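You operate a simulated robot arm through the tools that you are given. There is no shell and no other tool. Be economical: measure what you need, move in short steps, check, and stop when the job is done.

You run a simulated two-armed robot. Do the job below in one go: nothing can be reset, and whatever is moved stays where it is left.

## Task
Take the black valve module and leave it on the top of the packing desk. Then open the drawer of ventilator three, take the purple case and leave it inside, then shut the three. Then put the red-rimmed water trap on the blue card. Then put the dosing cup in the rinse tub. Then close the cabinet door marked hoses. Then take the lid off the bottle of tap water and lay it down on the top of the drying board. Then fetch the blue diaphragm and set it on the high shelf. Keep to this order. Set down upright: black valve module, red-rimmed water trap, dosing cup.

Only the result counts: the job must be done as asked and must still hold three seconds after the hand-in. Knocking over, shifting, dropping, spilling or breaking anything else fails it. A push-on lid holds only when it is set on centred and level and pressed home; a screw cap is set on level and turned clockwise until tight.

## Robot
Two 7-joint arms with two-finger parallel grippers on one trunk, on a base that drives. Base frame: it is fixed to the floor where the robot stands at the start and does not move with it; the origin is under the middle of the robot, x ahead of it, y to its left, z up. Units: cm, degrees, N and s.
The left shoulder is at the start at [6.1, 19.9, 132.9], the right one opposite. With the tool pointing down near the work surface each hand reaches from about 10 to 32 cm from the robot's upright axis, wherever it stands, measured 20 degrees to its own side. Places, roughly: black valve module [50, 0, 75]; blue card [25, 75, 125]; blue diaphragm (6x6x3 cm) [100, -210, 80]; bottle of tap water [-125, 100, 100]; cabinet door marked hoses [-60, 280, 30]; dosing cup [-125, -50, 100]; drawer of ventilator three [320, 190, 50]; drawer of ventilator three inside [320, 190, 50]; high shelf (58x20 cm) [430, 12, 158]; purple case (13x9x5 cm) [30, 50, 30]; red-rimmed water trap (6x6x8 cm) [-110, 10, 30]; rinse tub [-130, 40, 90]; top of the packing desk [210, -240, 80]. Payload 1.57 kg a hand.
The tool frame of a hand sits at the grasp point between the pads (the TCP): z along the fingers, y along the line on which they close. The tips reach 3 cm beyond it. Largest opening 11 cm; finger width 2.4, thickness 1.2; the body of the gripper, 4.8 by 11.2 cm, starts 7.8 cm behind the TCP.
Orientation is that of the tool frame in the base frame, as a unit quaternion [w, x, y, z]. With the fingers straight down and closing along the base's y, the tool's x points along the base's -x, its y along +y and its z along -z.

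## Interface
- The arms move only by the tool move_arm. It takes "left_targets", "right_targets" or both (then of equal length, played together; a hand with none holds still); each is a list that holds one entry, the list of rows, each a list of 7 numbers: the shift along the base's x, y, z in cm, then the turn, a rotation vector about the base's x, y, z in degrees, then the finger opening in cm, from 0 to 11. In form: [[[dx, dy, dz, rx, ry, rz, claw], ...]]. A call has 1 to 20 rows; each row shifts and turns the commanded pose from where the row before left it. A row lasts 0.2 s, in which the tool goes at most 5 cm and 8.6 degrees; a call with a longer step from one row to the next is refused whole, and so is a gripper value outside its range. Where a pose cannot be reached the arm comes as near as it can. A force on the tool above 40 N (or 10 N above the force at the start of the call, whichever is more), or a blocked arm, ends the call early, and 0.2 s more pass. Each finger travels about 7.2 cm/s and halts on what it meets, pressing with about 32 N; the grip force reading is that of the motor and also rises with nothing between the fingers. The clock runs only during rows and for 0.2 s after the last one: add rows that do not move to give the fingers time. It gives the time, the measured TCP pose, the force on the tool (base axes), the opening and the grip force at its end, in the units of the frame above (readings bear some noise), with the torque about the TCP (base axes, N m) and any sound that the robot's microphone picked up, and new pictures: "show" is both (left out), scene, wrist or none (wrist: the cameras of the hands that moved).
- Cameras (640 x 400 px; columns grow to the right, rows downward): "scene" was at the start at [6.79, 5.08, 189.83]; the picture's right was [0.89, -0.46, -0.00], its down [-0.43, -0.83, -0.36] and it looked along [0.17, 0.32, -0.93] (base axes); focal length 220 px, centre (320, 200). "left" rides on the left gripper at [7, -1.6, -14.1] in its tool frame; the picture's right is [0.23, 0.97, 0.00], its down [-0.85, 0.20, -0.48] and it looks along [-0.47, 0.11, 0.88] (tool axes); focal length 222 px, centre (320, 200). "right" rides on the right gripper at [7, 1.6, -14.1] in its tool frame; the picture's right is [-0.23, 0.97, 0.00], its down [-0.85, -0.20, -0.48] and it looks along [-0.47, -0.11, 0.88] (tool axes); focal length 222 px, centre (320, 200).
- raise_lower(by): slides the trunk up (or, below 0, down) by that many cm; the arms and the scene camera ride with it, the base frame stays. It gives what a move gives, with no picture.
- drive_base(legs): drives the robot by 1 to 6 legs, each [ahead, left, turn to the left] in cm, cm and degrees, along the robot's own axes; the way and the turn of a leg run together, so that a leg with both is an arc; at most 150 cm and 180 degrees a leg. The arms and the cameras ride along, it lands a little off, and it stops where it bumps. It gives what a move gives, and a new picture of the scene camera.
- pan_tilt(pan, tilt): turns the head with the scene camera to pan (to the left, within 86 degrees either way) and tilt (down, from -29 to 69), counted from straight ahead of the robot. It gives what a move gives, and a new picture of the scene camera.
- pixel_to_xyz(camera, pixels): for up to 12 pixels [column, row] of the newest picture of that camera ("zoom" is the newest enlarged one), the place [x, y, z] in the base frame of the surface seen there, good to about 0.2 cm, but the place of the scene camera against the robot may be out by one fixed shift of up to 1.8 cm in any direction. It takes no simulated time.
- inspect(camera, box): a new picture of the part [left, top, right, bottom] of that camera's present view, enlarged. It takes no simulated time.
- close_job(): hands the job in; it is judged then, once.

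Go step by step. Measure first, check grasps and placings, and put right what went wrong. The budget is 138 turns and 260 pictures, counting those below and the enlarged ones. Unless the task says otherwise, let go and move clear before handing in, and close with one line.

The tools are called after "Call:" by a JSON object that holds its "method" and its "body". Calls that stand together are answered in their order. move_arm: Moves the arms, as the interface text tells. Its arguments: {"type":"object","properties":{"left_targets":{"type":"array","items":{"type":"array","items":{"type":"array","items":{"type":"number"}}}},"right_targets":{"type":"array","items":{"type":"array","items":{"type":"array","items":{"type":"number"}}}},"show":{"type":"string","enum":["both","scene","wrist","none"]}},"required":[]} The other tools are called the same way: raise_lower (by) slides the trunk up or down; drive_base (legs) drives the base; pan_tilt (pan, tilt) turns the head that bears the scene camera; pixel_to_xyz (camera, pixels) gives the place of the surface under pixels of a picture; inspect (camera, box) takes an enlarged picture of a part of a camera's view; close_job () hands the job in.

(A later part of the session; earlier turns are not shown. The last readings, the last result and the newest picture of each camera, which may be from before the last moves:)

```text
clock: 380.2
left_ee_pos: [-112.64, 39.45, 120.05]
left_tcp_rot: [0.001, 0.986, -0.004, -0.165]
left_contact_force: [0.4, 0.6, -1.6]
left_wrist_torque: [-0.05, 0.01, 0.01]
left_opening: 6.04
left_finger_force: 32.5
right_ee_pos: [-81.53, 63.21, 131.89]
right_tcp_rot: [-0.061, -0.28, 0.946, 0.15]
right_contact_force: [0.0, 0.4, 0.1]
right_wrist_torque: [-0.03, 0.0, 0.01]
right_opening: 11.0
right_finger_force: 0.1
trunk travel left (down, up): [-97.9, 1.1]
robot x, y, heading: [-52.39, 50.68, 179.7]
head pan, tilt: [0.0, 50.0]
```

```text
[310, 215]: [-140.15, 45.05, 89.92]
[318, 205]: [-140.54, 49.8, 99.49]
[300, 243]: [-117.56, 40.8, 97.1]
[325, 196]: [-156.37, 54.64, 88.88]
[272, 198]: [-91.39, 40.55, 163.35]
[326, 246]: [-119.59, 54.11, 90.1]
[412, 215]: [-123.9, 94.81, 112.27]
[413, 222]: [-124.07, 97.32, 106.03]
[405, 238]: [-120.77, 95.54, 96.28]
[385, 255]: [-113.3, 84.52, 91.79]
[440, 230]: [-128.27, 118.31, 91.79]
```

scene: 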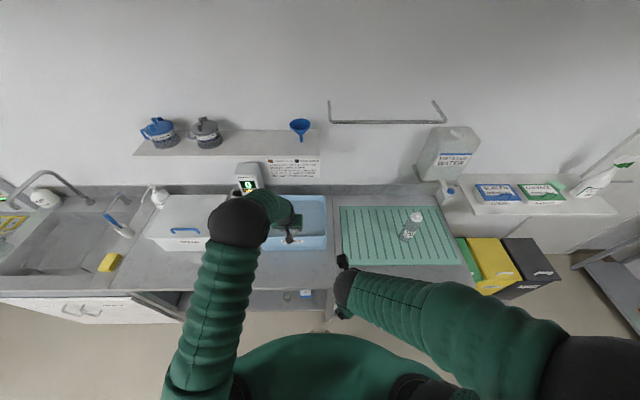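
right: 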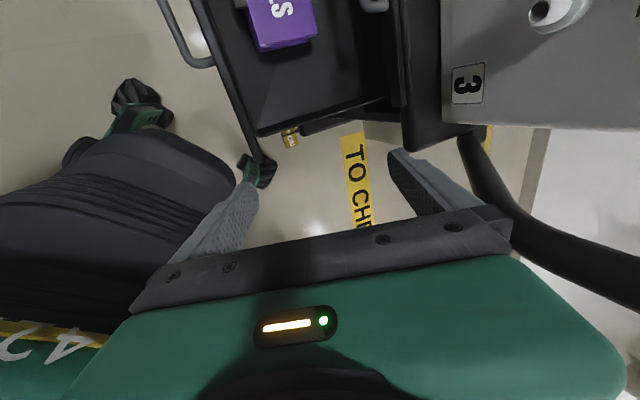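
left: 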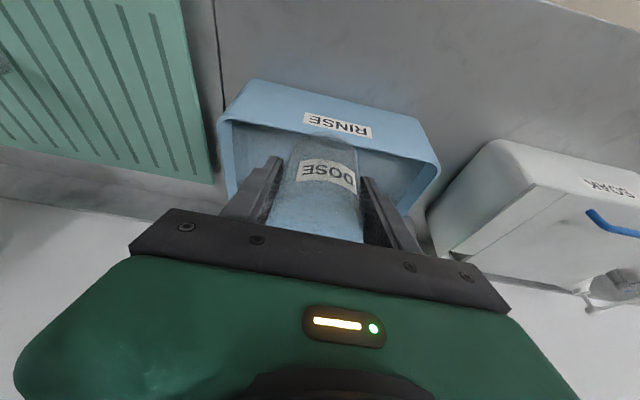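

The tub's inside spans x -120 to -140, y 20–53, floor z 89.3, front rim z 102.5. I drive in, extend over the middle and lower.

Call:
{"method": "drive_base", "body": {"legs": [[12.5, 0, 0.3]]}}

Call:
{"method": "move_arm", "body": {"left_targets": [[[-2, 0, 0, 0, -3, 0, 5], [-2, -0.3, 0, 0, 0, 0, 5], [-2, -0.3, 0, 0, 0, 0, 5], [0, 0, 0, 0, 0, 0, 5]]], "show": "none"}}

Call:
{"method": "raise_lower", "body": {"by": -22}}

Call:
{"method": "move_arm", "body": {"left_targets": [[[0, 0, 0, 0, 0, 0, 5]]], "show": "wrist"}}

```text
clock: 381.4
left_ee_pos: [-123.87, 39.01, 120.53]
left_tcp_rot: [0.0, 0.985, -0.002, -0.17]
left_contact_force: [0.1, -0.9, 0.1]
left_wrist_torque: [-0.01, 0.0, 0.03]
left_opening: 6.04
left_finger_force: 31.4
right_ee_pos: [-92.76, 62.83, 132.38]
right_tcp_rot: [-0.064, -0.282, 0.945, 0.153]
right_contact_force: [-1.2, -0.7, 0.2]
right_wrist_torque: [-0.02, -0.04, -0.01]
right_opening: 11.0
right_finger_force: 0.0
trunk travel left (down, up): [-97.9, 1.1]
robot x, y, heading: [-64.65, 50.79, 179.9]
head pan, tilt: [0.0, 50.0]
```

scene: 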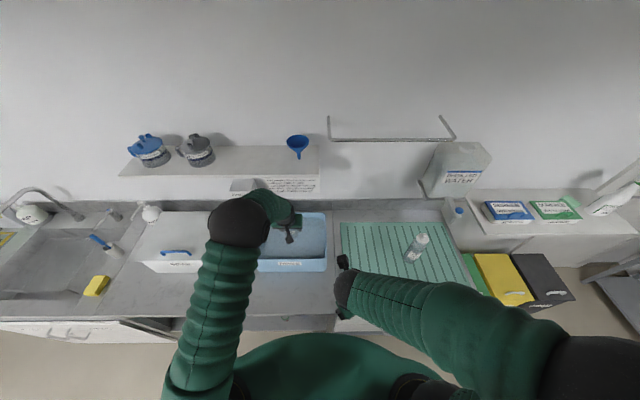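

```text
clock: 382.4
left_ee_pos: [-131.39, 38.29, 119.89]
left_tcp_rot: [0.001, 0.99, -0.001, -0.138]
left_contact_force: [-0.9, -0.5, -0.6]
left_wrist_torque: [0.0, -0.03, -0.04]
left_opening: 6.05
left_finger_force: 31.8
right_ee_pos: [-94.15, 62.74, 131.84]
right_tcp_rot: [-0.058, -0.284, 0.945, 0.151]
right_contact_force: [0.1, 0.4, 0.6]
right_wrist_torque: [0.02, -0.03, -0.02]
right_opening: 10.99
right_finger_force: 0.1
trunk travel left (down, up): [-97.9, 1.1]
robot x, y, heading: [-64.52, 50.68, 179.7]
head pan, tilt: [0.0, 50.0]
```

```text
clock: 384.8
left_ee_pos: [-131.13, 38.55, 98.08]
left_tcp_rot: [0.0, 0.99, -0.002, -0.14]
left_contact_force: [0.3, 0.8, -0.7]
left_wrist_torque: [0.0, -0.02, 0.01]
left_opening: 6.05
left_finger_force: 32.1
right_ee_pos: [-93.89, 62.89, 109.95]
right_tcp_rot: [-0.061, -0.283, 0.945, 0.151]
right_contact_force: [-0.4, 0.1, -0.1]
right_wrist_torque: [-0.02, 0.02, 0.0]
right_opening: 10.99
right_finger_force: 0.0
trunk travel left (down, up): [-75.9, 23.1]
robot x, y, heading: [-65.15, 50.33, 179.6]
head pan, tilt: [0.0, 50.0]
```

```text
clock: 385.1
left_ee_pos: [-131.12, 38.5, 97.93]
left_tcp_rot: [0.001, 0.99, -0.002, -0.139]
left_contact_force: [0.4, 0.3, -0.2]
left_wrist_torque: [-0.01, 0.03, 0.01]
left_opening: 6.03
left_finger_force: 32.2
right_ee_pos: [-94.01, 62.93, 109.91]
right_tcp_rot: [-0.06, -0.283, 0.945, 0.151]
right_contact_force: [-0.1, 0.5, 0.0]
right_wrist_torque: [0.03, -0.01, 0.0]
right_opening: 11.0
right_finger_force: 0.1
trunk travel left (down, up): [-75.9, 23.1]
robot x, y, heading: [-64.96, 50.45, 179.6]
head pan, tilt: [0.0, 50.0]
```

left: 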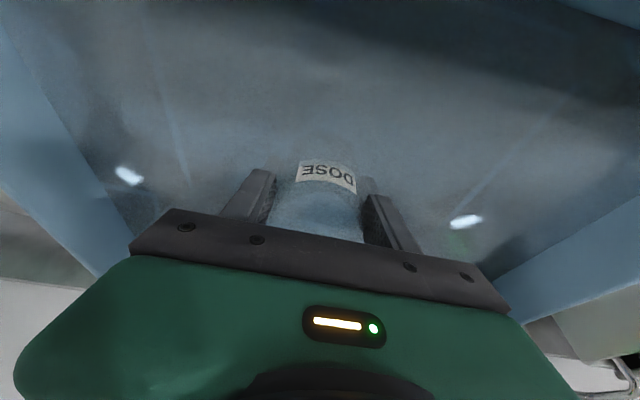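

The cup is inside the tub. I restore the 3° tilt, lower 4.5 cm and release.

Call:
{"method": "move_arm", "body": {"left_targets": [[[0, 0, -1.5, 0, 2.9, 0, 5], [0, 0, -1.5, 0, 0, 0, 5], [0, 0, -1, 0, 0, 0, 5], [0, 0, -0.5, 0, 0, 0, 5], [0, 0, 0, 0, 0, 0, 5], [0, 0, 0, 0, 0, 0, 7], [0, 0, 0, 0, 0, 0, 9], [0, 0, 0, 0, 0, 0, 9.5], [0, 0, 0, 0, 0, 0, 9.5], [0.8, 0, 2.5, 0, 0, 0, 9.5], [0.8, 0, 2.5, 0, 0, 0, 9.5], [0.8, 0, 2.5, 0, 0, 0, 9.5], [0, 0, 4, 0, 0, 0, 9.5], [0, 0, 4, 0, 0, 0, 9.5], [0, 0, 0, 0, 0, 0, 9.5]]], "show": "wrist"}}

```text
clock: 388.4
left_ee_pos: [-128.96, 38.39, 109.36]
left_tcp_rot: [0.0, 0.986, -0.002, -0.164]
left_contact_force: [-0.5, -0.2, -0.6]
left_wrist_torque: [0.0, 0.01, -0.02]
left_opening: 9.5
left_finger_force: 0.0
right_ee_pos: [-94.03, 62.95, 109.97]
right_tcp_rot: [-0.059, -0.283, 0.945, 0.152]
right_contact_force: [0.6, -0.6, 0.1]
right_wrist_torque: [-0.01, 0.01, 0.03]
right_opening: 10.99
right_finger_force: 0.1
trunk travel left (down, up): [-75.9, 23.1]
robot x, y, heading: [-65.15, 50.75, 179.5]
head pan, tilt: [0.0, 50.0]
```

left: 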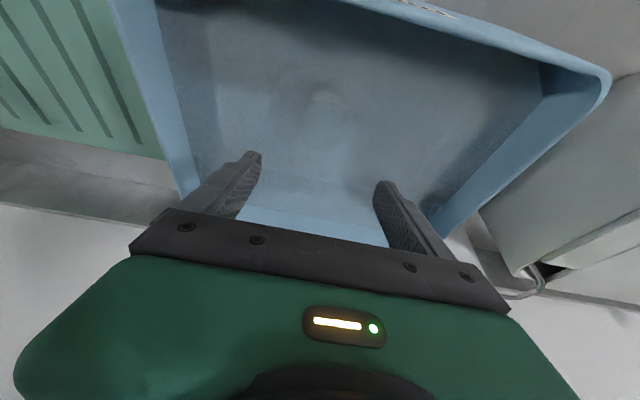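

I don't clearly see the cup, so I zoom in.

Call:
{"method": "inspect", "body": {"camera": "left", "box": [230, 50, 430, 240]}}

Call:
{"method": "pixel_to_xyz", "body": {"camera": "left", "pixels": [[320, 97], [325, 140], [310, 160], [300, 120], [345, 160], [315, 190], [280, 170], [400, 120]]}}

```text
2.11 times, centred on (330, 145) of left
```

zoom: 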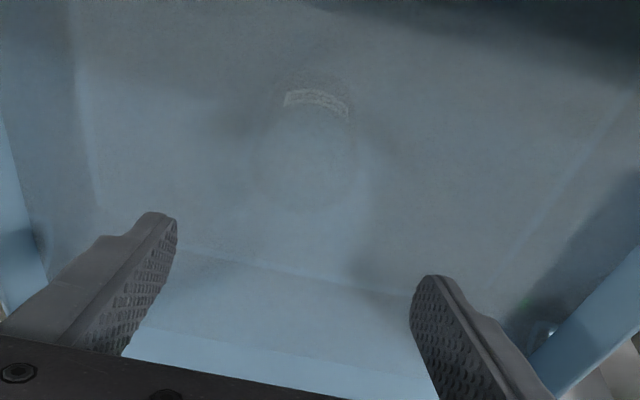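

```text
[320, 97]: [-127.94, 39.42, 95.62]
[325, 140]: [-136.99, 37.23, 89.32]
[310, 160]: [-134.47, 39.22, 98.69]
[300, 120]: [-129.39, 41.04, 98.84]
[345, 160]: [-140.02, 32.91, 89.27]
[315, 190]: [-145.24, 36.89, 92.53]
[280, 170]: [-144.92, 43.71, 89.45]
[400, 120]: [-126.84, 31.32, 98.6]
```

The cup stands upright under the water, its label at (310,97). Next I go to the hoses cabinet: back off, drive along, and turn to face it.

Call:
{"method": "drive_base", "body": {"legs": [[-27, 0, 0], [0, -105, 0], [0, 0, -90]]}}

Call:
{"method": "inspect", "body": {"camera": "scene", "box": [160, 100, 480, 300]}}

```text
clock: 399.1
left_ee_pos: [-51.57, 219.07, 109.26]
left_tcp_rot: [-0.115, 0.704, -0.691, -0.117]
left_contact_force: [-0.6, 0.2, 1.0]
left_wrist_torque: [0.0, 0.0, -0.03]
left_opening: 9.49
left_finger_force: 0.0
right_ee_pos: [-26.3, 184.79, 110.02]
right_tcp_rot: [0.063, 0.458, 0.874, 0.15]
right_contact_force: [-0.3, -0.8, -0.2]
right_wrist_torque: [-0.01, -0.01, -0.03]
right_opening: 10.99
right_finger_force: 0.0
trunk travel left (down, up): [-75.9, 23.1]
robot x, y, heading: [-38.3, 155.39, 90.8]
head pan, tilt: [0.0, 50.0]
```

scene: 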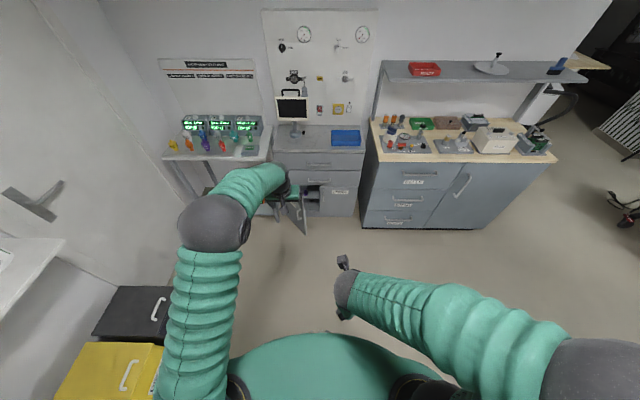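

```text
2.00 times, centred on (320, 200) of scene
```

zoom: 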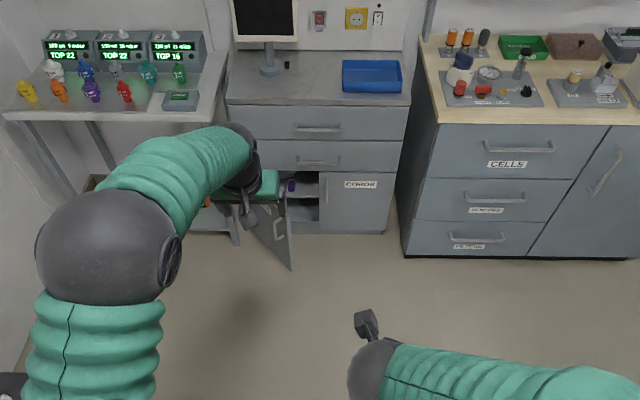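

The left door stands open at zoom (270,235), with the CORDS door beside it. I measure door and cabinet points.

Call:
{"method": "pixel_to_xyz", "body": {"camera": "zoom", "pixels": [[288, 262], [275, 240], [255, 235], [287, 205], [282, 225], [322, 220], [355, 215], [385, 230], [300, 185], [240, 240], [250, 222], [345, 160]]}}

Call:
{"method": "inspect", "body": {"camera": "scene", "box": [250, 170, 380, 250]}}

```text
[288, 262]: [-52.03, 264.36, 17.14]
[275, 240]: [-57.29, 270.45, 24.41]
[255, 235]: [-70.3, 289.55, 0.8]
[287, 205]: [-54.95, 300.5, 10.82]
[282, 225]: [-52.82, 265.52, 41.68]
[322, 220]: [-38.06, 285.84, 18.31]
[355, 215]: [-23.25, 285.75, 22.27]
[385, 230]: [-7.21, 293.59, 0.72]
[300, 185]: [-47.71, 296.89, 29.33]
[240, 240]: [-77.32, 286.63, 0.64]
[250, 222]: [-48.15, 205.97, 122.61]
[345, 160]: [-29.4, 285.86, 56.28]
```

```text
4.92 times, centred on (315, 210) of scene
```

zoom: 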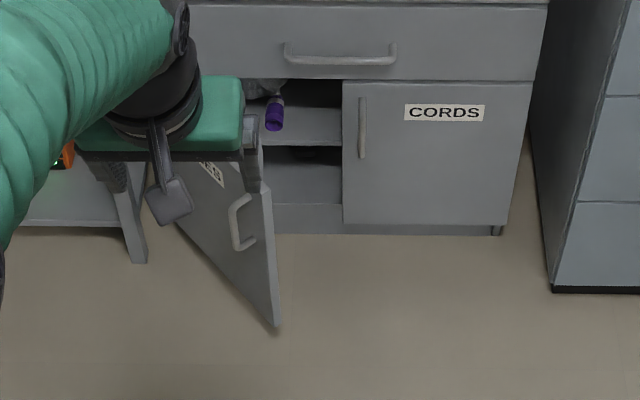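

The HOSES door is hinged left at about (-70,286), half open with its edge at (-52,264). I set the left hand low with shut fingers to push it.

Call:
{"method": "move_arm", "body": {"left_targets": [[[0, 0, 0, 7.5, 0, 0, 5], [0, 0, 0, 7.5, 0, 0, 2], [0, 0, 0, 7.5, 0, 0, 0], [0, 0, 0, 7.5, 0, 0, 0], [0, 0, 0, 0, 0, 0, 0]]], "show": "none"}}

Call:
{"method": "raise_lower", "body": {"by": -40}}

Call:
{"method": "raise_lower", "body": {"by": -20}}

Call:
{"method": "move_arm", "body": {"left_targets": [[[0, 0, -4, 0, 0, 0, 0], [0, 0, -4, 0, 0, 0, 0], [0, 0, -4, 0, 0, 0, 0], [0, 0, 0, 0, 0, 0, 0]]], "show": "none"}}

```text
clock: 400.3
left_ee_pos: [-51.51, 218.94, 109.24]
left_tcp_rot: [-0.293, 0.65, -0.637, -0.294]
left_contact_force: [0.0, -0.7, -0.3]
left_wrist_torque: [-0.01, -0.03, 0.03]
left_opening: 0.02
left_finger_force: 21.0
right_ee_pos: [-26.27, 184.57, 109.99]
right_tcp_rot: [0.062, 0.459, 0.874, 0.151]
right_contact_force: [-0.1, 0.4, 0.2]
right_wrist_torque: [0.01, 0.01, -0.02]
right_opening: 11.02
right_finger_force: 0.0
trunk travel left (down, up): [-75.9, 23.1]
robot x, y, heading: [-38.17, 155.65, 91.0]
head pan, tilt: [0.0, 50.0]
```

```text
clock: 404.1
left_ee_pos: [-51.53, 218.98, 69.38]
left_tcp_rot: [-0.294, 0.649, -0.637, -0.293]
left_contact_force: [-0.4, -0.7, 0.1]
left_wrist_torque: [0.01, -0.02, -0.02]
left_opening: 0.0
left_finger_force: 21.2
right_ee_pos: [-25.5, 184.96, 69.79]
right_tcp_rot: [0.069, 0.479, 0.863, 0.142]
right_contact_force: [1.1, -0.7, -0.1]
right_wrist_torque: [0.04, 0.03, 0.0]
right_opening: 10.99
right_finger_force: 0.0
trunk travel left (down, up): [-35.9, 63.1]
robot x, y, heading: [-37.7, 155.49, 90.8]
head pan, tilt: [0.0, 50.0]
```

```text
clock: 406.3
left_ee_pos: [-51.46, 219.01, 49.21]
left_tcp_rot: [-0.293, 0.65, -0.637, -0.293]
left_contact_force: [0.2, -0.4, -0.9]
left_wrist_torque: [0.01, 0.0, 0.04]
left_opening: 0.0
left_finger_force: 21.5
right_ee_pos: [-25.4, 184.81, 49.64]
right_tcp_rot: [0.069, 0.478, 0.864, 0.142]
right_contact_force: [0.7, 0.2, -0.6]
right_wrist_torque: [0.0, 0.03, -0.02]
right_opening: 11.0
right_finger_force: 0.0
trunk travel left (down, up): [-15.9, 83.1]
robot x, y, heading: [-38.06, 155.51, 91.0]
head pan, tilt: [0.0, 50.0]
```

```text
clock: 407.3
left_ee_pos: [-51.64, 218.92, 37.03]
left_tcp_rot: [-0.293, 0.65, -0.637, -0.293]
left_contact_force: [0.3, 0.8, 0.2]
left_wrist_torque: [0.01, 0.01, -0.04]
left_opening: 0.0
left_finger_force: 21.6
right_ee_pos: [-25.23, 184.57, 49.46]
right_tcp_rot: [0.072, 0.476, 0.865, 0.14]
right_contact_force: [-0.9, 0.1, -0.2]
right_wrist_torque: [-0.01, 0.0, 0.04]
right_opening: 11.01
right_finger_force: 0.0
trunk travel left (down, up): [-15.9, 83.1]
robot x, y, heading: [-38.11, 155.27, 90.6]
head pan, tilt: [0.0, 50.0]
```

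The hand hangs at (-51.6,219,37). I raise it 4.5 cm to push above the handle, drive in left of the door edge, then sweep right and ahead, and finish with the arm.

Call:
{"method": "move_arm", "body": {"left_targets": [[[0, 0, 4.5, 0, 0, 0, 0], [0, 0, 0, 0, 0, 0, 0]]], "show": "none"}}

Call:
{"method": "drive_base", "body": {"legs": [[36, 7.5, 0], [14, -7.5, 0], [12, -6.5, 0]]}}

Call:
{"method": "move_arm", "body": {"left_targets": [[[0, 1.5, 0, 0, 0, 0, 0], [0, 1, 0, 0, 0, 0, 0], [0, 1, 0, 0, 0, 0, 0], [0, 1, 0, 0, 0, 0, 0], [0, 1, 0, 0, 0, 0, 0], [0, 0, 0, 0, 0, 0, 0]]], "show": "wrist"}}

```text
clock: 407.9
left_ee_pos: [-51.66, 218.94, 41.84]
left_tcp_rot: [-0.293, 0.65, -0.638, -0.292]
left_contact_force: [-0.2, -0.8, 1.3]
left_wrist_torque: [0.03, 0.01, 0.0]
left_opening: 0.0
left_finger_force: 21.6
right_ee_pos: [-25.26, 184.44, 49.36]
right_tcp_rot: [0.072, 0.476, 0.865, 0.14]
right_contact_force: [0.0, 0.5, -0.7]
right_wrist_torque: [-0.01, 0.0, -0.05]
right_opening: 11.0
right_finger_force: 0.1
trunk travel left (down, up): [-15.9, 83.1]
robot x, y, heading: [-38.2, 155.57, 91.0]
head pan, tilt: [0.0, 50.0]
```

```text
clock: 411.0
left_ee_pos: [-54.05, 262.56, 41.73]
left_tcp_rot: [0.295, -0.642, 0.647, 0.285]
left_contact_force: [-0.2, 1.0, 0.3]
left_wrist_torque: [-0.02, 0.03, 0.04]
left_opening: 0.0
left_finger_force: 21.1
right_ee_pos: [-28.56, 228.58, 49.36]
right_tcp_rot: [0.072, 0.485, 0.861, 0.137]
right_contact_force: [0.5, -0.1, -0.1]
right_wrist_torque: [0.02, 0.03, 0.01]
right_opening: 10.99
right_finger_force: 0.1
trunk travel left (down, up): [-15.9, 83.1]
robot x, y, heading: [-41.65, 199.69, 90.5]
head pan, tilt: [0.0, 50.0]
stopped in leg 2: the force on the tool passed its limit at 48 N (the readings are from after the stop); the commanded pose is now the measured one
```

scene: 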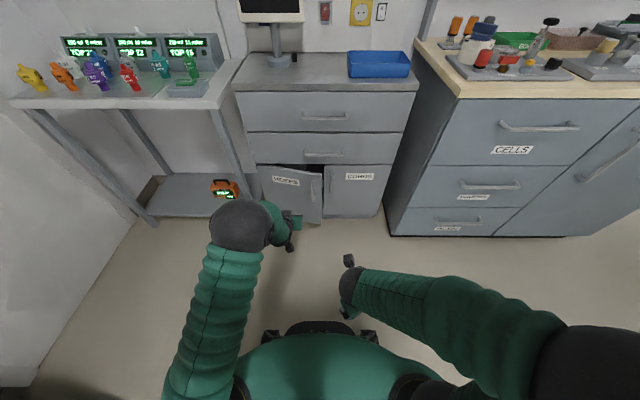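

```text
clock: 412.4
left_ee_pos: [-54.24, 268.12, 41.57]
left_tcp_rot: [0.295, -0.644, 0.646, 0.286]
left_contact_force: [-0.2, 0.0, -0.2]
left_wrist_torque: [-0.03, 0.01, 0.0]
left_opening: 0.0
left_finger_force: 21.0
right_ee_pos: [-28.78, 228.55, 49.45]
right_tcp_rot: [0.074, 0.485, 0.861, 0.137]
right_contact_force: [0.5, -0.5, 1.0]
right_wrist_torque: [-0.02, 0.01, -0.01]
right_opening: 11.0
right_finger_force: 0.0
trunk travel left (down, up): [-15.9, 83.1]
robot x, y, heading: [-41.92, 199.27, 90.5]
head pan, tilt: [0.0, 50.0]
```

left: 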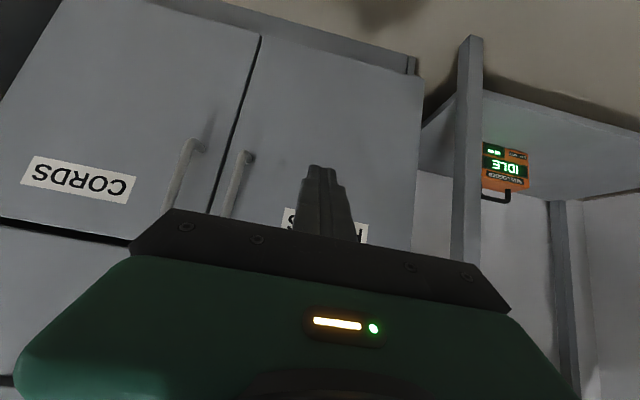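

The hoses door has swung nearly flush. I check its plane against the CORDS door.

Call:
{"method": "pixel_to_xyz", "body": {"camera": "left", "pixels": [[255, 100], [250, 140], [235, 100], [300, 120], [380, 90], [150, 110], [400, 160], [270, 160]]}}

Call:
{"method": "drive_base", "body": {"legs": [[9, -5, 0]]}}

Call:
{"method": "move_arm", "body": {"left_targets": [[[0, 1, 0, 0, 0, 0, 0], [0, 1, 0, 0, 0, 0, 0], [0, 1, 0, 0, 0, 0, 0], [0, 1, 0, 0, 0, 0, 0], [0, 1, 0, 0, 0, 0, 0], [0, 0.8, 0, 0, 0, 0, 0], [0, 0.8, 0, 0, 0, 0, 0], [0, 0, 0, 0, 0, 0, 0]]], "show": "none"}}

```text
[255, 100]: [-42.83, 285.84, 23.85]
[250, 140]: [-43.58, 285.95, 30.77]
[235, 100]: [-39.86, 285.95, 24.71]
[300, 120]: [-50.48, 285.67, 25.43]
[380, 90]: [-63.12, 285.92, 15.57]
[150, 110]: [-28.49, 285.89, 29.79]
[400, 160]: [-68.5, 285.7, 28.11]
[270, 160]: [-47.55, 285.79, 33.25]
```

```text
clock: 413.6
left_ee_pos: [-49.49, 277.15, 41.63]
left_tcp_rot: [0.296, -0.644, 0.646, 0.285]
left_contact_force: [-0.1, 0.3, 0.2]
left_wrist_torque: [0.0, 0.01, -0.04]
left_opening: 0.0
left_finger_force: 21.6
right_ee_pos: [-23.98, 237.51, 49.44]
right_tcp_rot: [0.074, 0.484, 0.861, 0.139]
right_contact_force: [-0.6, -0.1, 1.0]
right_wrist_torque: [0.01, 0.01, 0.01]
right_opening: 11.0
right_finger_force: 0.2
trunk travel left (down, up): [-15.9, 83.1]
robot x, y, heading: [-37.31, 208.42, 90.7]
head pan, tilt: [0.0, 50.0]
```

scene: 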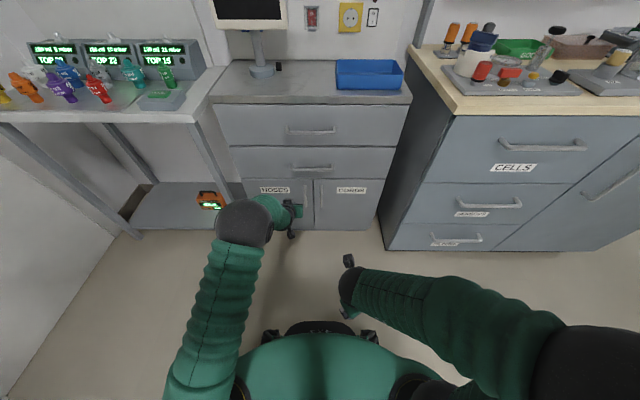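

```text
clock: 415.1
left_ee_pos: [-49.5, 282.87, 41.42]
left_tcp_rot: [0.291, -0.646, 0.647, 0.283]
left_contact_force: [0.2, -20.5, 12.1]
left_wrist_torque: [-0.31, 0.04, 0.08]
left_opening: 0.01
left_finger_force: 21.0
right_ee_pos: [-23.8, 237.34, 49.51]
right_tcp_rot: [0.073, 0.487, 0.859, 0.138]
right_contact_force: [-0.1, 0.1, -0.5]
right_wrist_torque: [0.01, -0.01, -0.01]
right_opening: 10.97
right_finger_force: 0.1
trunk travel left (down, up): [-15.9, 83.1]
robot x, y, heading: [-36.79, 208.44, 90.6]
head pan, tilt: [0.0, 50.0]
stopped in row 7 (left hand): the force on the tool passed its limit at 52 N (the readings are from after the stop); the commanded pose is now the measured one
```

The HOSES door is flush at y 285.8 and pressed shut. Now to the bottle: I retract the hand to vertical, raise the trunk, and drive back to the drying board.

Call:
{"method": "move_arm", "body": {"left_targets": [[[0, -3, 0.5, 0, 0, 0, 0], [0, -3, 1, -8, 0, 0, 2], [0, -3, 1, -8, 0, 0, 5], [0, -3, 1, -8, 0, 0, 7], [0, -3, 1, -8, 0, 0, 8], [0, -2, 1, -8, 0, 0, 8], [0, -2, 1, -8, 0, 0, 8], [0, 0, 0, 0, 0, 0, 8]]], "show": "none"}}

Call:
{"method": "drive_base", "body": {"legs": [[-60, 0, 0]]}}

Call:
{"method": "raise_lower", "body": {"by": 40}}

Call:
{"method": "raise_lower", "body": {"by": 40}}

Call:
{"method": "drive_base", "body": {"legs": [[0, 0, 89.5], [0, 40, 0], [22, 0, 0]]}}

Call:
{"method": "move_arm", "body": {"left_targets": [[[0, 0, 0, 0, 0, 0, 8]]], "show": "wrist"}}

```text
clock: 416.9
left_ee_pos: [-49.62, 264.11, 47.71]
left_tcp_rot: [-0.004, 0.708, -0.706, 0.006]
left_contact_force: [-0.2, -0.7, -0.3]
left_wrist_torque: [-0.01, -0.03, -0.01]
left_opening: 8.01
left_finger_force: 0.0
right_ee_pos: [-23.78, 237.48, 49.51]
right_tcp_rot: [0.074, 0.486, 0.86, 0.138]
right_contact_force: [0.0, 0.0, 1.1]
right_wrist_torque: [0.02, 0.05, 0.02]
right_opening: 10.99
right_finger_force: 0.0
trunk travel left (down, up): [-15.9, 83.1]
robot x, y, heading: [-37.18, 208.73, 90.5]
head pan, tilt: [0.0, 50.0]
```

```text
clock: 420.3
left_ee_pos: [-49.13, 203.77, 47.83]
left_tcp_rot: [-0.003, 0.709, -0.705, 0.006]
left_contact_force: [0.1, 0.7, -0.6]
left_wrist_torque: [0.0, 0.02, -0.01]
left_opening: 7.97
left_finger_force: 0.1
right_ee_pos: [-23.14, 177.22, 49.34]
right_tcp_rot: [0.074, 0.486, 0.86, 0.137]
right_contact_force: [0.1, -0.1, -0.4]
right_wrist_torque: [0.01, 0.02, -0.03]
right_opening: 10.98
right_finger_force: 0.0
trunk travel left (down, up): [-15.9, 83.1]
robot x, y, heading: [-36.33, 148.35, 90.7]
head pan, tilt: [0.0, 50.0]
```

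scene: 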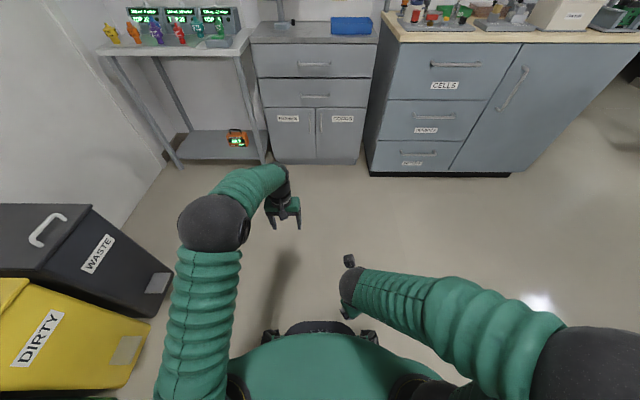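

```text
clock: 424.2
left_ee_pos: [-49.05, 203.75, 87.88]
left_tcp_rot: [-0.004, 0.709, -0.705, 0.005]
left_contact_force: [0.2, 0.3, -0.3]
left_wrist_torque: [0.04, -0.01, -0.02]
left_opening: 8.02
left_finger_force: 0.1
right_ee_pos: [-23.12, 177.19, 89.49]
right_tcp_rot: [0.074, 0.487, 0.859, 0.137]
right_contact_force: [1.5, 0.1, -1.2]
right_wrist_torque: [0.0, -0.02, 0.0]
right_opening: 11.0
right_finger_force: 0.1
trunk travel left (down, up): [-55.9, 43.1]
robot x, y, heading: [-36.21, 148.12, 90.5]
head pan, tilt: [0.0, 50.0]
```

```text
clock: 428.0
left_ee_pos: [-49.05, 203.82, 127.93]
left_tcp_rot: [-0.004, 0.709, -0.706, 0.004]
left_contact_force: [0.0, 0.6, 0.0]
left_wrist_torque: [-0.01, -0.06, 0.01]
left_opening: 7.96
left_finger_force: 0.1
right_ee_pos: [-23.2, 177.21, 129.48]
right_tcp_rot: [0.074, 0.486, 0.86, 0.138]
right_contact_force: [-0.1, -0.5, 0.9]
right_wrist_torque: [0.01, 0.02, 0.01]
right_opening: 11.0
right_finger_force: 0.1
trunk travel left (down, up): [-95.9, 3.1]
robot x, y, heading: [-36.03, 148.1, 90.9]
head pan, tilt: [0.0, 50.0]
```

```text
clock: 435.6
left_ee_pos: [-113.08, 95.08, 128.09]
left_tcp_rot: [-0.008, 1.0, -0.001, -0.002]
left_contact_force: [-0.3, -0.1, 0.5]
left_wrist_torque: [-0.02, -0.01, 0.01]
left_opening: 8.01
left_finger_force: 0.0
right_ee_pos: [-86.13, 120.85, 129.7]
right_tcp_rot: [-0.047, -0.262, 0.952, 0.152]
right_contact_force: [-1.4, 0.3, 0.4]
right_wrist_torque: [0.01, 0.04, 0.01]
right_opening: 11.0
right_finger_force: 0.1
trunk travel left (down, up): [-95.9, 3.1]
robot x, y, heading: [-57.79, 107.97, -179.9]
head pan, tilt: [0.0, 50.0]
```

scene: 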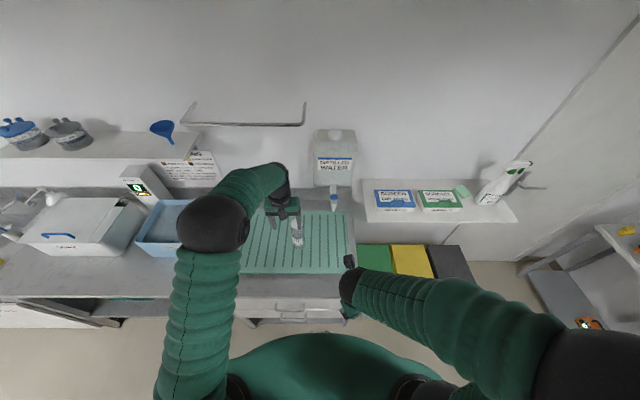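

```text
clock: 436.0
left_ee_pos: [-113.78, 95.86, 127.85]
left_tcp_rot: [-0.006, 1.0, -0.002, 0.002]
left_contact_force: [-0.3, -0.5, 0.3]
left_wrist_torque: [-0.02, 0.04, 0.0]
left_opening: 8.01
left_finger_force: 0.0
right_ee_pos: [-87.22, 121.47, 129.44]
right_tcp_rot: [-0.048, -0.261, 0.953, 0.147]
right_contact_force: [0.3, -0.1, -0.3]
right_wrist_torque: [-0.06, 0.02, 0.03]
right_opening: 11.01
right_finger_force: 0.1
trunk travel left (down, up): [-95.9, 3.1]
robot x, y, heading: [-58.03, 108.01, -179.8]
head pan, tilt: [0.0, 50.0]
```

left: 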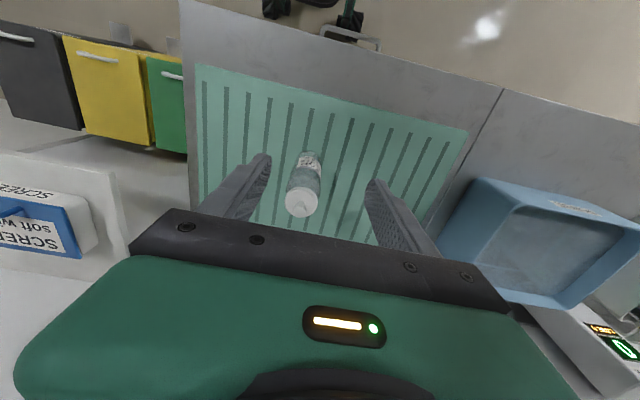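

The bottle is between the fingers at (300,190), with a white cap. I zoom and measure the cap.

Call:
{"method": "inspect", "body": {"camera": "left", "box": [265, 140, 345, 230]}}

Call:
{"method": "pixel_to_xyz", "body": {"camera": "left", "pixels": [[302, 203], [290, 200], [313, 204], [302, 192], [300, 212], [308, 160], [303, 185], [250, 130], [340, 150], [302, 208]]}}

```text
4.44 times, centred on (305, 185) of left
```

zoom: 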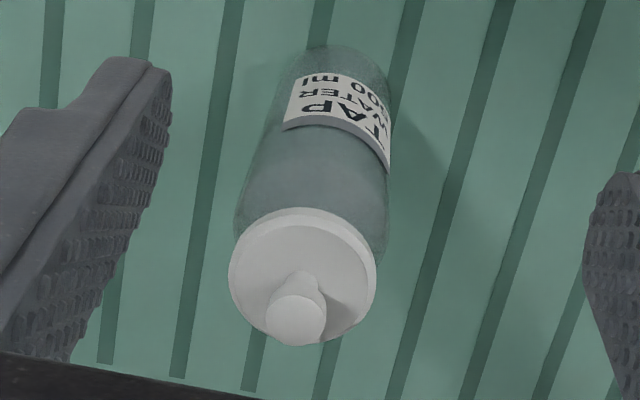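

```text
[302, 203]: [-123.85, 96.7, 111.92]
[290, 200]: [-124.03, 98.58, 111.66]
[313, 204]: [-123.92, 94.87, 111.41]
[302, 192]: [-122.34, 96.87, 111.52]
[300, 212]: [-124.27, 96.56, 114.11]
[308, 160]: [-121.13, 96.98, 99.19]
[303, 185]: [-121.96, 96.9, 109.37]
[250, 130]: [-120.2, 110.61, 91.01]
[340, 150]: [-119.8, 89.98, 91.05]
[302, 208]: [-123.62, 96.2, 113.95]
```

It's a push-on lid with a knob, centre (-124.0,96.6): disc top z 111.6, knob top 114.1. I drive 6.5 cm closer, grip the knob and lift slowly.

Call:
{"method": "drive_base", "body": {"legs": [[6.5, 0, 0]]}}

Call:
{"method": "move_arm", "body": {"left_targets": [[[-1.8, 0.4, -2, 0, 0, 0, 8], [-1.8, 0.3, -3, 0, 0, 0, 8], [0, 0, -3, 0, 0, 0, 8], [0, 0, -3, 0, 0, 0, 8], [0, 0, -2, 0, 0, 0, 7], [0, 0, 0, 0, 0, 0, 5], [0, 0, 0, 0, 0, 0, 3], [0, 0, 0, 0, 0, 0, 1], [0, 0, 0, 0, 0, 0, 0], [0, 0, 0, 0, 0, 0, 0], [0, 0, 0.5, 0, 0, 0, 0], [0, 0, 0.5, 0, 0, 0, 0], [0, 0, 1, 0, 0, 0, 0], [0, 0, 1, 0, 0, 0, 0], [0, 0, 0, 0, 0, 0, 0]]], "show": "wrist"}}

```text
clock: 436.9
left_ee_pos: [-118.19, 95.8, 128.76]
left_tcp_rot: [-0.006, 1.0, -0.001, -0.006]
left_contact_force: [0.5, -0.2, 0.6]
left_wrist_torque: [-0.01, 0.05, 0.0]
left_opening: 8.02
left_finger_force: 0.0
right_ee_pos: [-91.78, 121.29, 130.02]
right_tcp_rot: [-0.057, -0.26, 0.952, 0.15]
right_contact_force: [0.7, -0.1, -0.5]
right_wrist_torque: [-0.05, 0.12, 0.03]
right_opening: 10.99
right_finger_force: 0.0
trunk travel left (down, up): [-95.9, 3.1]
robot x, y, heading: [-64.48, 108.04, -179.6]
head pan, tilt: [0.0, 50.0]
```

scene: 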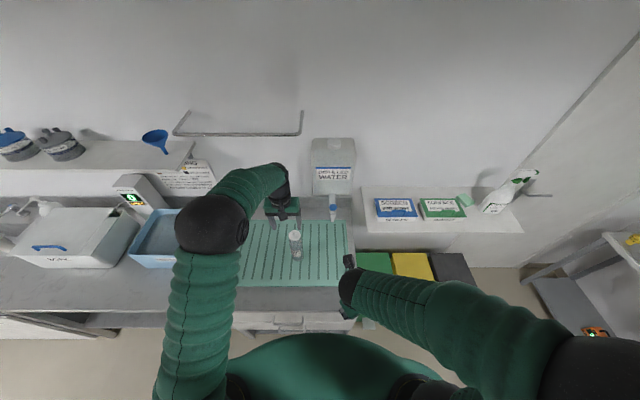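

```text
clock: 440.1
left_ee_pos: [-123.3, 96.33, 118.18]
left_tcp_rot: [-0.006, 1.0, -0.001, -0.001]
left_contact_force: [0.6, -0.5, -0.9]
left_wrist_torque: [0.02, -0.03, -0.02]
left_opening: 1.15
left_finger_force: 28.5
right_ee_pos: [-93.36, 121.03, 129.83]
right_tcp_rot: [-0.054, -0.261, 0.952, 0.148]
right_contact_force: [0.0, -1.1, -0.6]
right_wrist_torque: [0.01, 0.01, -0.01]
right_opening: 10.99
right_finger_force: 0.0
trunk travel left (down, up): [-95.9, 3.1]
robot x, y, heading: [-64.15, 108.13, -179.5]
head pan, tilt: [0.0, 50.0]
heard: snap
```

left: 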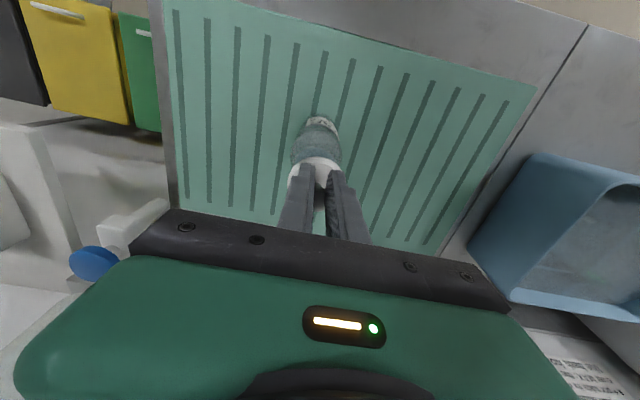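

A snap sounded and the lid came away in the fingers. I lay it on the board at y≈85, rise, and pitch the hand to 45° for the next grasp.

Call:
{"method": "move_arm", "body": {"left_targets": [[[0, 0, 2, 0, 0, 0, 0], [0, 0, 2, 0, 0, 0, 0], [1.7, -3.8, 0, 0, 0, 0, 0], [1.7, -3.8, 0, 0, 0, 0, 0], [1.7, -3.7, 0, 0, 0, 0, 0], [0, 0, -4.5, 0, 0, 0, 0], [0, 0, -4.5, 0, 0, 0, 0], [0, 0, -4.5, 0, 0, 0, 0], [0, 0, -4.5, 0, 0, 0, 0], [0, 0, -4.5, 0, 0, 0, 0], [0, 0, -2, 0, 0, 0, 0], [0, 0, -0.9, 0, 0, 0, 0], [0, 0, 0, 0, 0, 0, 0], [0, 0, 0, 0, 0, 0, 2], [0, 0, 0, 0, 0, 0, 4], [0, 0, 0, 0, 0, 0, 5], [0, 0, 3, 0, 0, 0, 5], [0, 0, 4, 0, 0, 0, 5], [0, 0, 4, 0, 0, 0, 5]]], "show": "wrist"}}

Call:
{"method": "move_arm", "body": {"left_targets": [[[0, 0, 4, 0, 0, 0, 6], [0, 0, 4, 0, 0, 0, 8], [-1, 0, 2, 0, 7.5, 0, 8], [-1, 0, 1, 0, 7.5, 0, 8], [-1, 0, 0, 0, 7.5, 0, 8], [-1, 0, 0, 0, 7.5, 0, 8], [-1, 0, 0, 0, 7.5, 0, 8], [-1, 0, 0, 0, 7.5, 0, 8], [0, 0, 0, 0, 0, 0, 8]]], "show": "none"}}

```text
clock: 444.1
left_ee_pos: [-118.41, 85.06, 107.69]
left_tcp_rot: [-0.007, 1.0, -0.001, -0.001]
left_contact_force: [-0.5, 0.1, -0.4]
left_wrist_torque: [0.0, 0.03, 0.0]
left_opening: 4.97
left_finger_force: 0.0
right_ee_pos: [-93.24, 120.9, 129.91]
right_tcp_rot: [-0.054, -0.26, 0.952, 0.149]
right_contact_force: [-0.2, 0.1, -0.6]
right_wrist_torque: [-0.01, 0.03, 0.0]
right_opening: 11.0
right_finger_force: 0.2
trunk travel left (down, up): [-95.9, 3.1]
robot x, y, heading: [-64.47, 108.06, -179.7]
head pan, tilt: [0.0, 50.0]
```

left: 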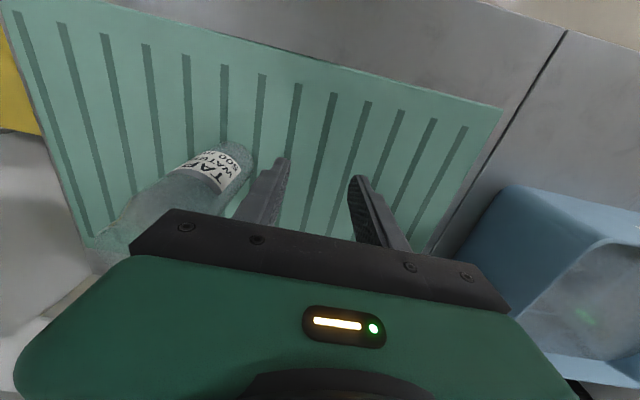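

```text
clock: 446.1
left_ee_pos: [-124.29, 85.01, 118.71]
left_tcp_rot: [-0.006, 0.923, -0.003, -0.384]
left_contact_force: [-0.2, -0.2, 1.3]
left_wrist_torque: [-0.04, 0.0, 0.0]
left_opening: 7.99
left_finger_force: 0.0
right_ee_pos: [-93.29, 121.03, 129.8]
right_tcp_rot: [-0.053, -0.26, 0.953, 0.148]
right_contact_force: [0.5, 0.4, -0.6]
right_wrist_torque: [-0.03, 0.03, -0.03]
right_opening: 11.0
right_finger_force: 0.2
trunk travel left (down, up): [-95.9, 3.1]
robot x, y, heading: [-64.1, 108.15, -179.8]
head pan, tilt: [0.0, 50.0]
```

I don't see the lid below the fingers in that view, so I look for it with both cameras.

Call:
{"method": "inspect", "body": {"camera": "scene", "box": [220, 200, 370, 300]}}

Call:
{"method": "inspect", "body": {"camera": "left", "box": [0, 0, 640, 400]}}

```text
4.00 times, centred on (295, 250) of scene
```

zoom: 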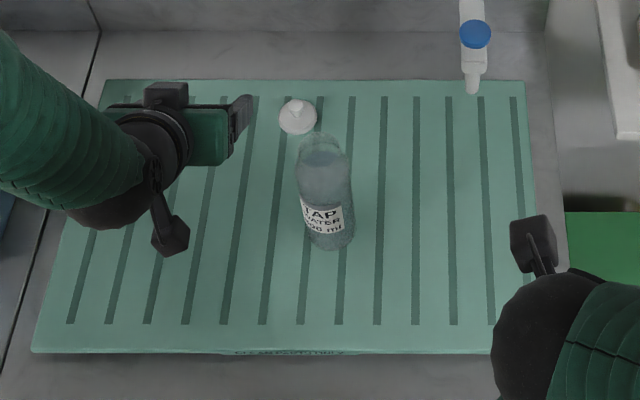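

```text
1.00 times, centred on (320, 200) of left (not enlarged: the box is as wide or as high as the picture)
```

zoom: 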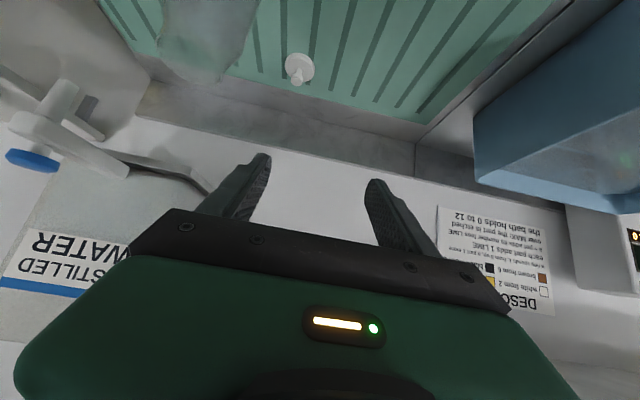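

The lid lies on the drying board, at scene-zoom (298,115), and the bottle stands open. Next is the diaphragm: I drive to the chest, lower the trunk and look.

Call:
{"method": "drive_base", "body": {"legs": [[-30, 0, 0], [0, 150, 0], [0, 78, 0], [0, 0, 90], [0, 111, 0], [26, 0, 0]]}}

Call:
{"method": "raise_lower", "body": {"by": -22}}

Call:
{"method": "move_arm", "body": {"left_targets": [[[0, 0, 0, 0, 0, 0, 9]]], "show": "wrist"}}

Call:
{"method": "inspect", "body": {"camera": "scene", "box": [200, 150, 440, 300]}}

```text
clock: 469.7
left_ee_pos: [103.21, -206.06, 118.99]
left_tcp_rot: [0.266, 0.66, 0.644, -0.281]
left_contact_force: [0.5, 0.5, 0.4]
left_wrist_torque: [0.0, 0.04, 0.01]
left_opening: 8.03
left_finger_force: 0.0
right_ee_pos: [67.75, -174.36, 129.95]
right_tcp_rot: [0.144, 0.853, -0.496, -0.068]
right_contact_force: [1.1, -0.1, 0.1]
right_wrist_torque: [-0.05, 0.0, 0.0]
right_opening: 10.98
right_finger_force: 0.1
trunk travel left (down, up): [-95.9, 3.1]
robot x, y, heading: [81.18, -146.23, -90.7]
head pan, tilt: [0.0, 50.0]
```

scene: 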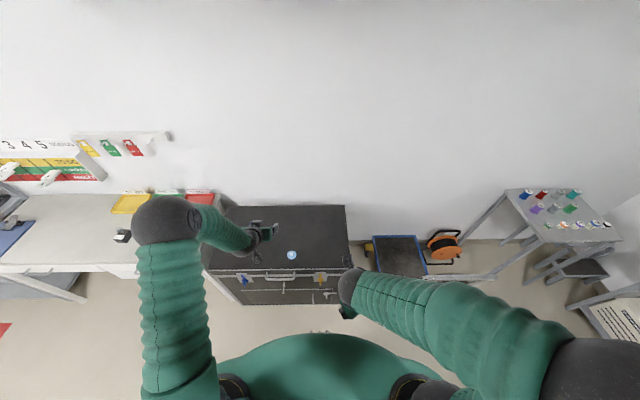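

```text
clock: 472.0
left_ee_pos: [103.03, -206.64, 96.71]
left_tcp_rot: [0.266, 0.66, 0.645, -0.278]
left_contact_force: [0.2, 0.2, 0.0]
left_wrist_torque: [0.01, -0.01, 0.01]
left_opening: 8.03
left_finger_force: 0.1
right_ee_pos: [67.63, -175.1, 107.89]
right_tcp_rot: [0.142, 0.854, -0.497, -0.067]
right_contact_force: [-0.1, -0.2, 0.5]
right_wrist_torque: [-0.01, 0.04, 0.02]
right_opening: 11.0
right_finger_force: 0.1
trunk travel left (down, up): [-73.9, 25.1]
robot x, y, heading: [80.95, -146.22, -90.6]
head pan, tilt: [0.0, 50.0]
```

```text
clock: 472.4
left_ee_pos: [103.06, -206.49, 96.69]
left_tcp_rot: [0.266, 0.66, 0.645, -0.279]
left_contact_force: [-0.2, -0.6, 1.3]
left_wrist_torque: [0.01, -0.01, 0.01]
left_opening: 8.99
left_finger_force: 0.2
right_ee_pos: [67.69, -174.99, 107.91]
right_tcp_rot: [0.143, 0.854, -0.496, -0.067]
right_contact_force: [0.7, -0.1, 0.4]
right_wrist_torque: [0.03, 0.01, 0.0]
right_opening: 10.99
right_finger_force: 0.0
trunk travel left (down, up): [-73.9, 25.1]
robot x, y, heading: [80.92, -145.82, -91.0]
head pan, tilt: [0.0, 50.0]
```

left: 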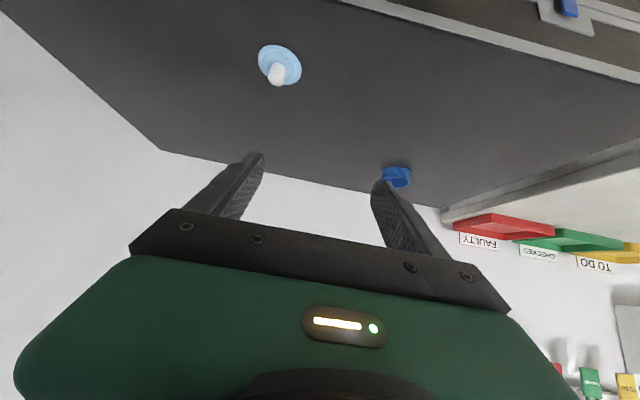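

```text
2.67 times, centred on (320, 225) of scene
```

zoom: 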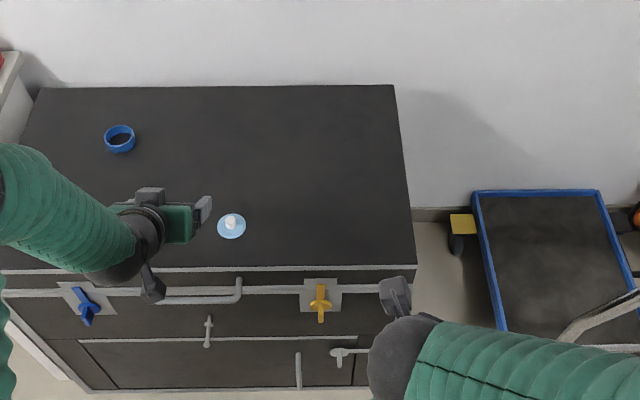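

The light-blue disc with a white knob at left px (280,65) is the diaphragm, and the other object is a blue ring. I measure the diaphragm.

Call:
{"method": "pixel_to_xyz", "body": {"camera": "left", "pixels": [[280, 65], [262, 58], [300, 72], [285, 48], [277, 75], [277, 82], [250, 90], [296, 58]]}}

```text
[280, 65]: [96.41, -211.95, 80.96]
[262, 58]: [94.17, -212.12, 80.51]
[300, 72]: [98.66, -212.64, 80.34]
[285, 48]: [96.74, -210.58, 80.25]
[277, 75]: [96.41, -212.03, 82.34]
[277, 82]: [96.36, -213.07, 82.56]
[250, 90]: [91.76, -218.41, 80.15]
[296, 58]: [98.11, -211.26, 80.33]
```

The diaphragm disc is centred at (96.4,-212.2), z 80.1–81, knob to 82.6. I grip it round the rim, lift, and check.

Call:
{"method": "move_arm", "body": {"left_targets": [[[-2.2, 0.9, -2.1, 0, 0, 0, 8.5], [-2.2, 0.9, -2.1, 0, 0, 0, 8.5], [-2.2, 0.9, -2.1, 0, 0, 0, 8.5], [0, -1.8, -1.8, 0, 0, 0, 8.5], [0, -1.8, -1.8, 0, 0, 0, 8.5], [0, -1.8, -1.8, 0, 0, 0, 8.5], [0, -1.6, -1.6, 0, 0, 0, 8.5], [0, 0, 0, 0, 0, 0, 8.5], [0, 0, 0, 0, 0, 0, 7], [0, 0, 0, 0, 0, 0, 6], [0, 0, 0, 0, 0, 0, 5], [0, 0, 0, 0, 0, 0, 4], [0, 0, 0, 0, 0, 0, 4], [0, 0, 1.5, 0, 0, 0, 4], [0, 0, 2.5, 0, 0, 0, 4], [0, 0, 0, 0, 0, 0, 4]]], "show": "wrist"}}

```text
clock: 475.8
left_ee_pos: [96.48, -210.79, 87.57]
left_tcp_rot: [0.265, 0.661, 0.645, -0.278]
left_contact_force: [-0.8, -0.1, 0.4]
left_wrist_torque: [0.01, 0.02, 0.02]
left_opening: 4.0
left_finger_force: 0.1
right_ee_pos: [67.58, -175.13, 107.84]
right_tcp_rot: [0.143, 0.854, -0.496, -0.068]
right_contact_force: [0.3, 0.9, -0.3]
right_wrist_torque: [0.02, 0.02, 0.01]
right_opening: 11.0
right_finger_force: 0.0
trunk travel left (down, up): [-73.9, 25.1]
robot x, y, heading: [80.94, -146.1, -90.6]
head pan, tilt: [0.0, 50.0]
```

left: 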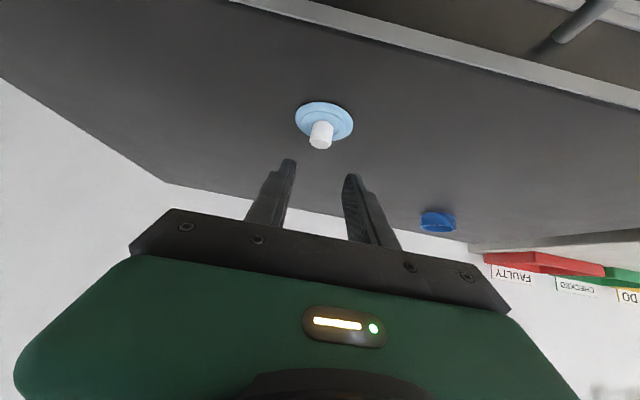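

The fingers closed above the thin rim. I'll grip the white knob instead: lower 3.7 cm, close fully and lift.

Call:
{"method": "move_arm", "body": {"left_targets": [[[0, 0, 0, 0, 0, 0, 6], [0, 0, -1.5, 0, 0, 0, 6], [0, 0, -1.5, 0, 0, 0, 6], [0, 0.2, -0.9, 0, 0, 0, 6], [0, 0, 0, 0, 0, 0, 4], [0, 0, 0, 0, 0, 0, 2], [0, 0, 0, 0, 0, 0, 0], [0, 0, 0, 0, 0, 0, 0], [0, 0, 0, 0, 0, 0, 0], [0, 0, 1, 0, 0, 0, 0], [0, 0, 2, 0, 0, 0, 0], [0, 0, 3, 0, 0, 0, 0], [0, 0, 0, 0, 0, 0, 0]]], "show": "wrist"}}

Call:
{"method": "raise_lower", "body": {"by": 25}}

```text
clock: 478.6
left_ee_pos: [96.41, -210.48, 89.43]
left_tcp_rot: [0.266, 0.66, 0.645, -0.278]
left_contact_force: [-0.4, -0.4, -0.6]
left_wrist_torque: [0.02, 0.02, 0.01]
left_opening: 1.56
left_finger_force: 31.3
right_ee_pos: [67.65, -175.13, 107.82]
right_tcp_rot: [0.142, 0.854, -0.496, -0.068]
right_contact_force: [-1.1, 0.5, 0.6]
right_wrist_torque: [0.02, 0.04, -0.01]
right_opening: 11.01
right_finger_force: 0.0
trunk travel left (down, up): [-73.9, 25.1]
robot x, y, heading: [80.97, -146.28, -90.7]
head pan, tilt: [0.0, 50.0]
```

left: 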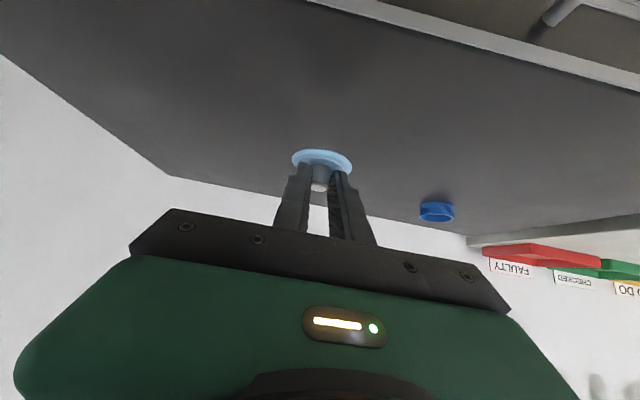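

```text
clock: 481.2
left_ee_pos: [96.43, -210.54, 114.51]
left_tcp_rot: [0.265, 0.661, 0.645, -0.277]
left_contact_force: [-0.7, -0.4, -0.5]
left_wrist_torque: [0.03, 0.0, -0.01]
left_opening: 1.57
left_finger_force: 31.7
right_ee_pos: [67.52, -175.12, 132.83]
right_tcp_rot: [0.142, 0.854, -0.496, -0.067]
right_contact_force: [0.3, 0.1, 0.2]
right_wrist_torque: [0.02, 0.01, 0.01]
right_opening: 11.01
right_finger_force: 0.0
trunk travel left (down, up): [-98.9, 0.1]
robot x, y, heading: [81.03, -146.14, -90.7]
head pan, tilt: [0.0, 50.0]
```

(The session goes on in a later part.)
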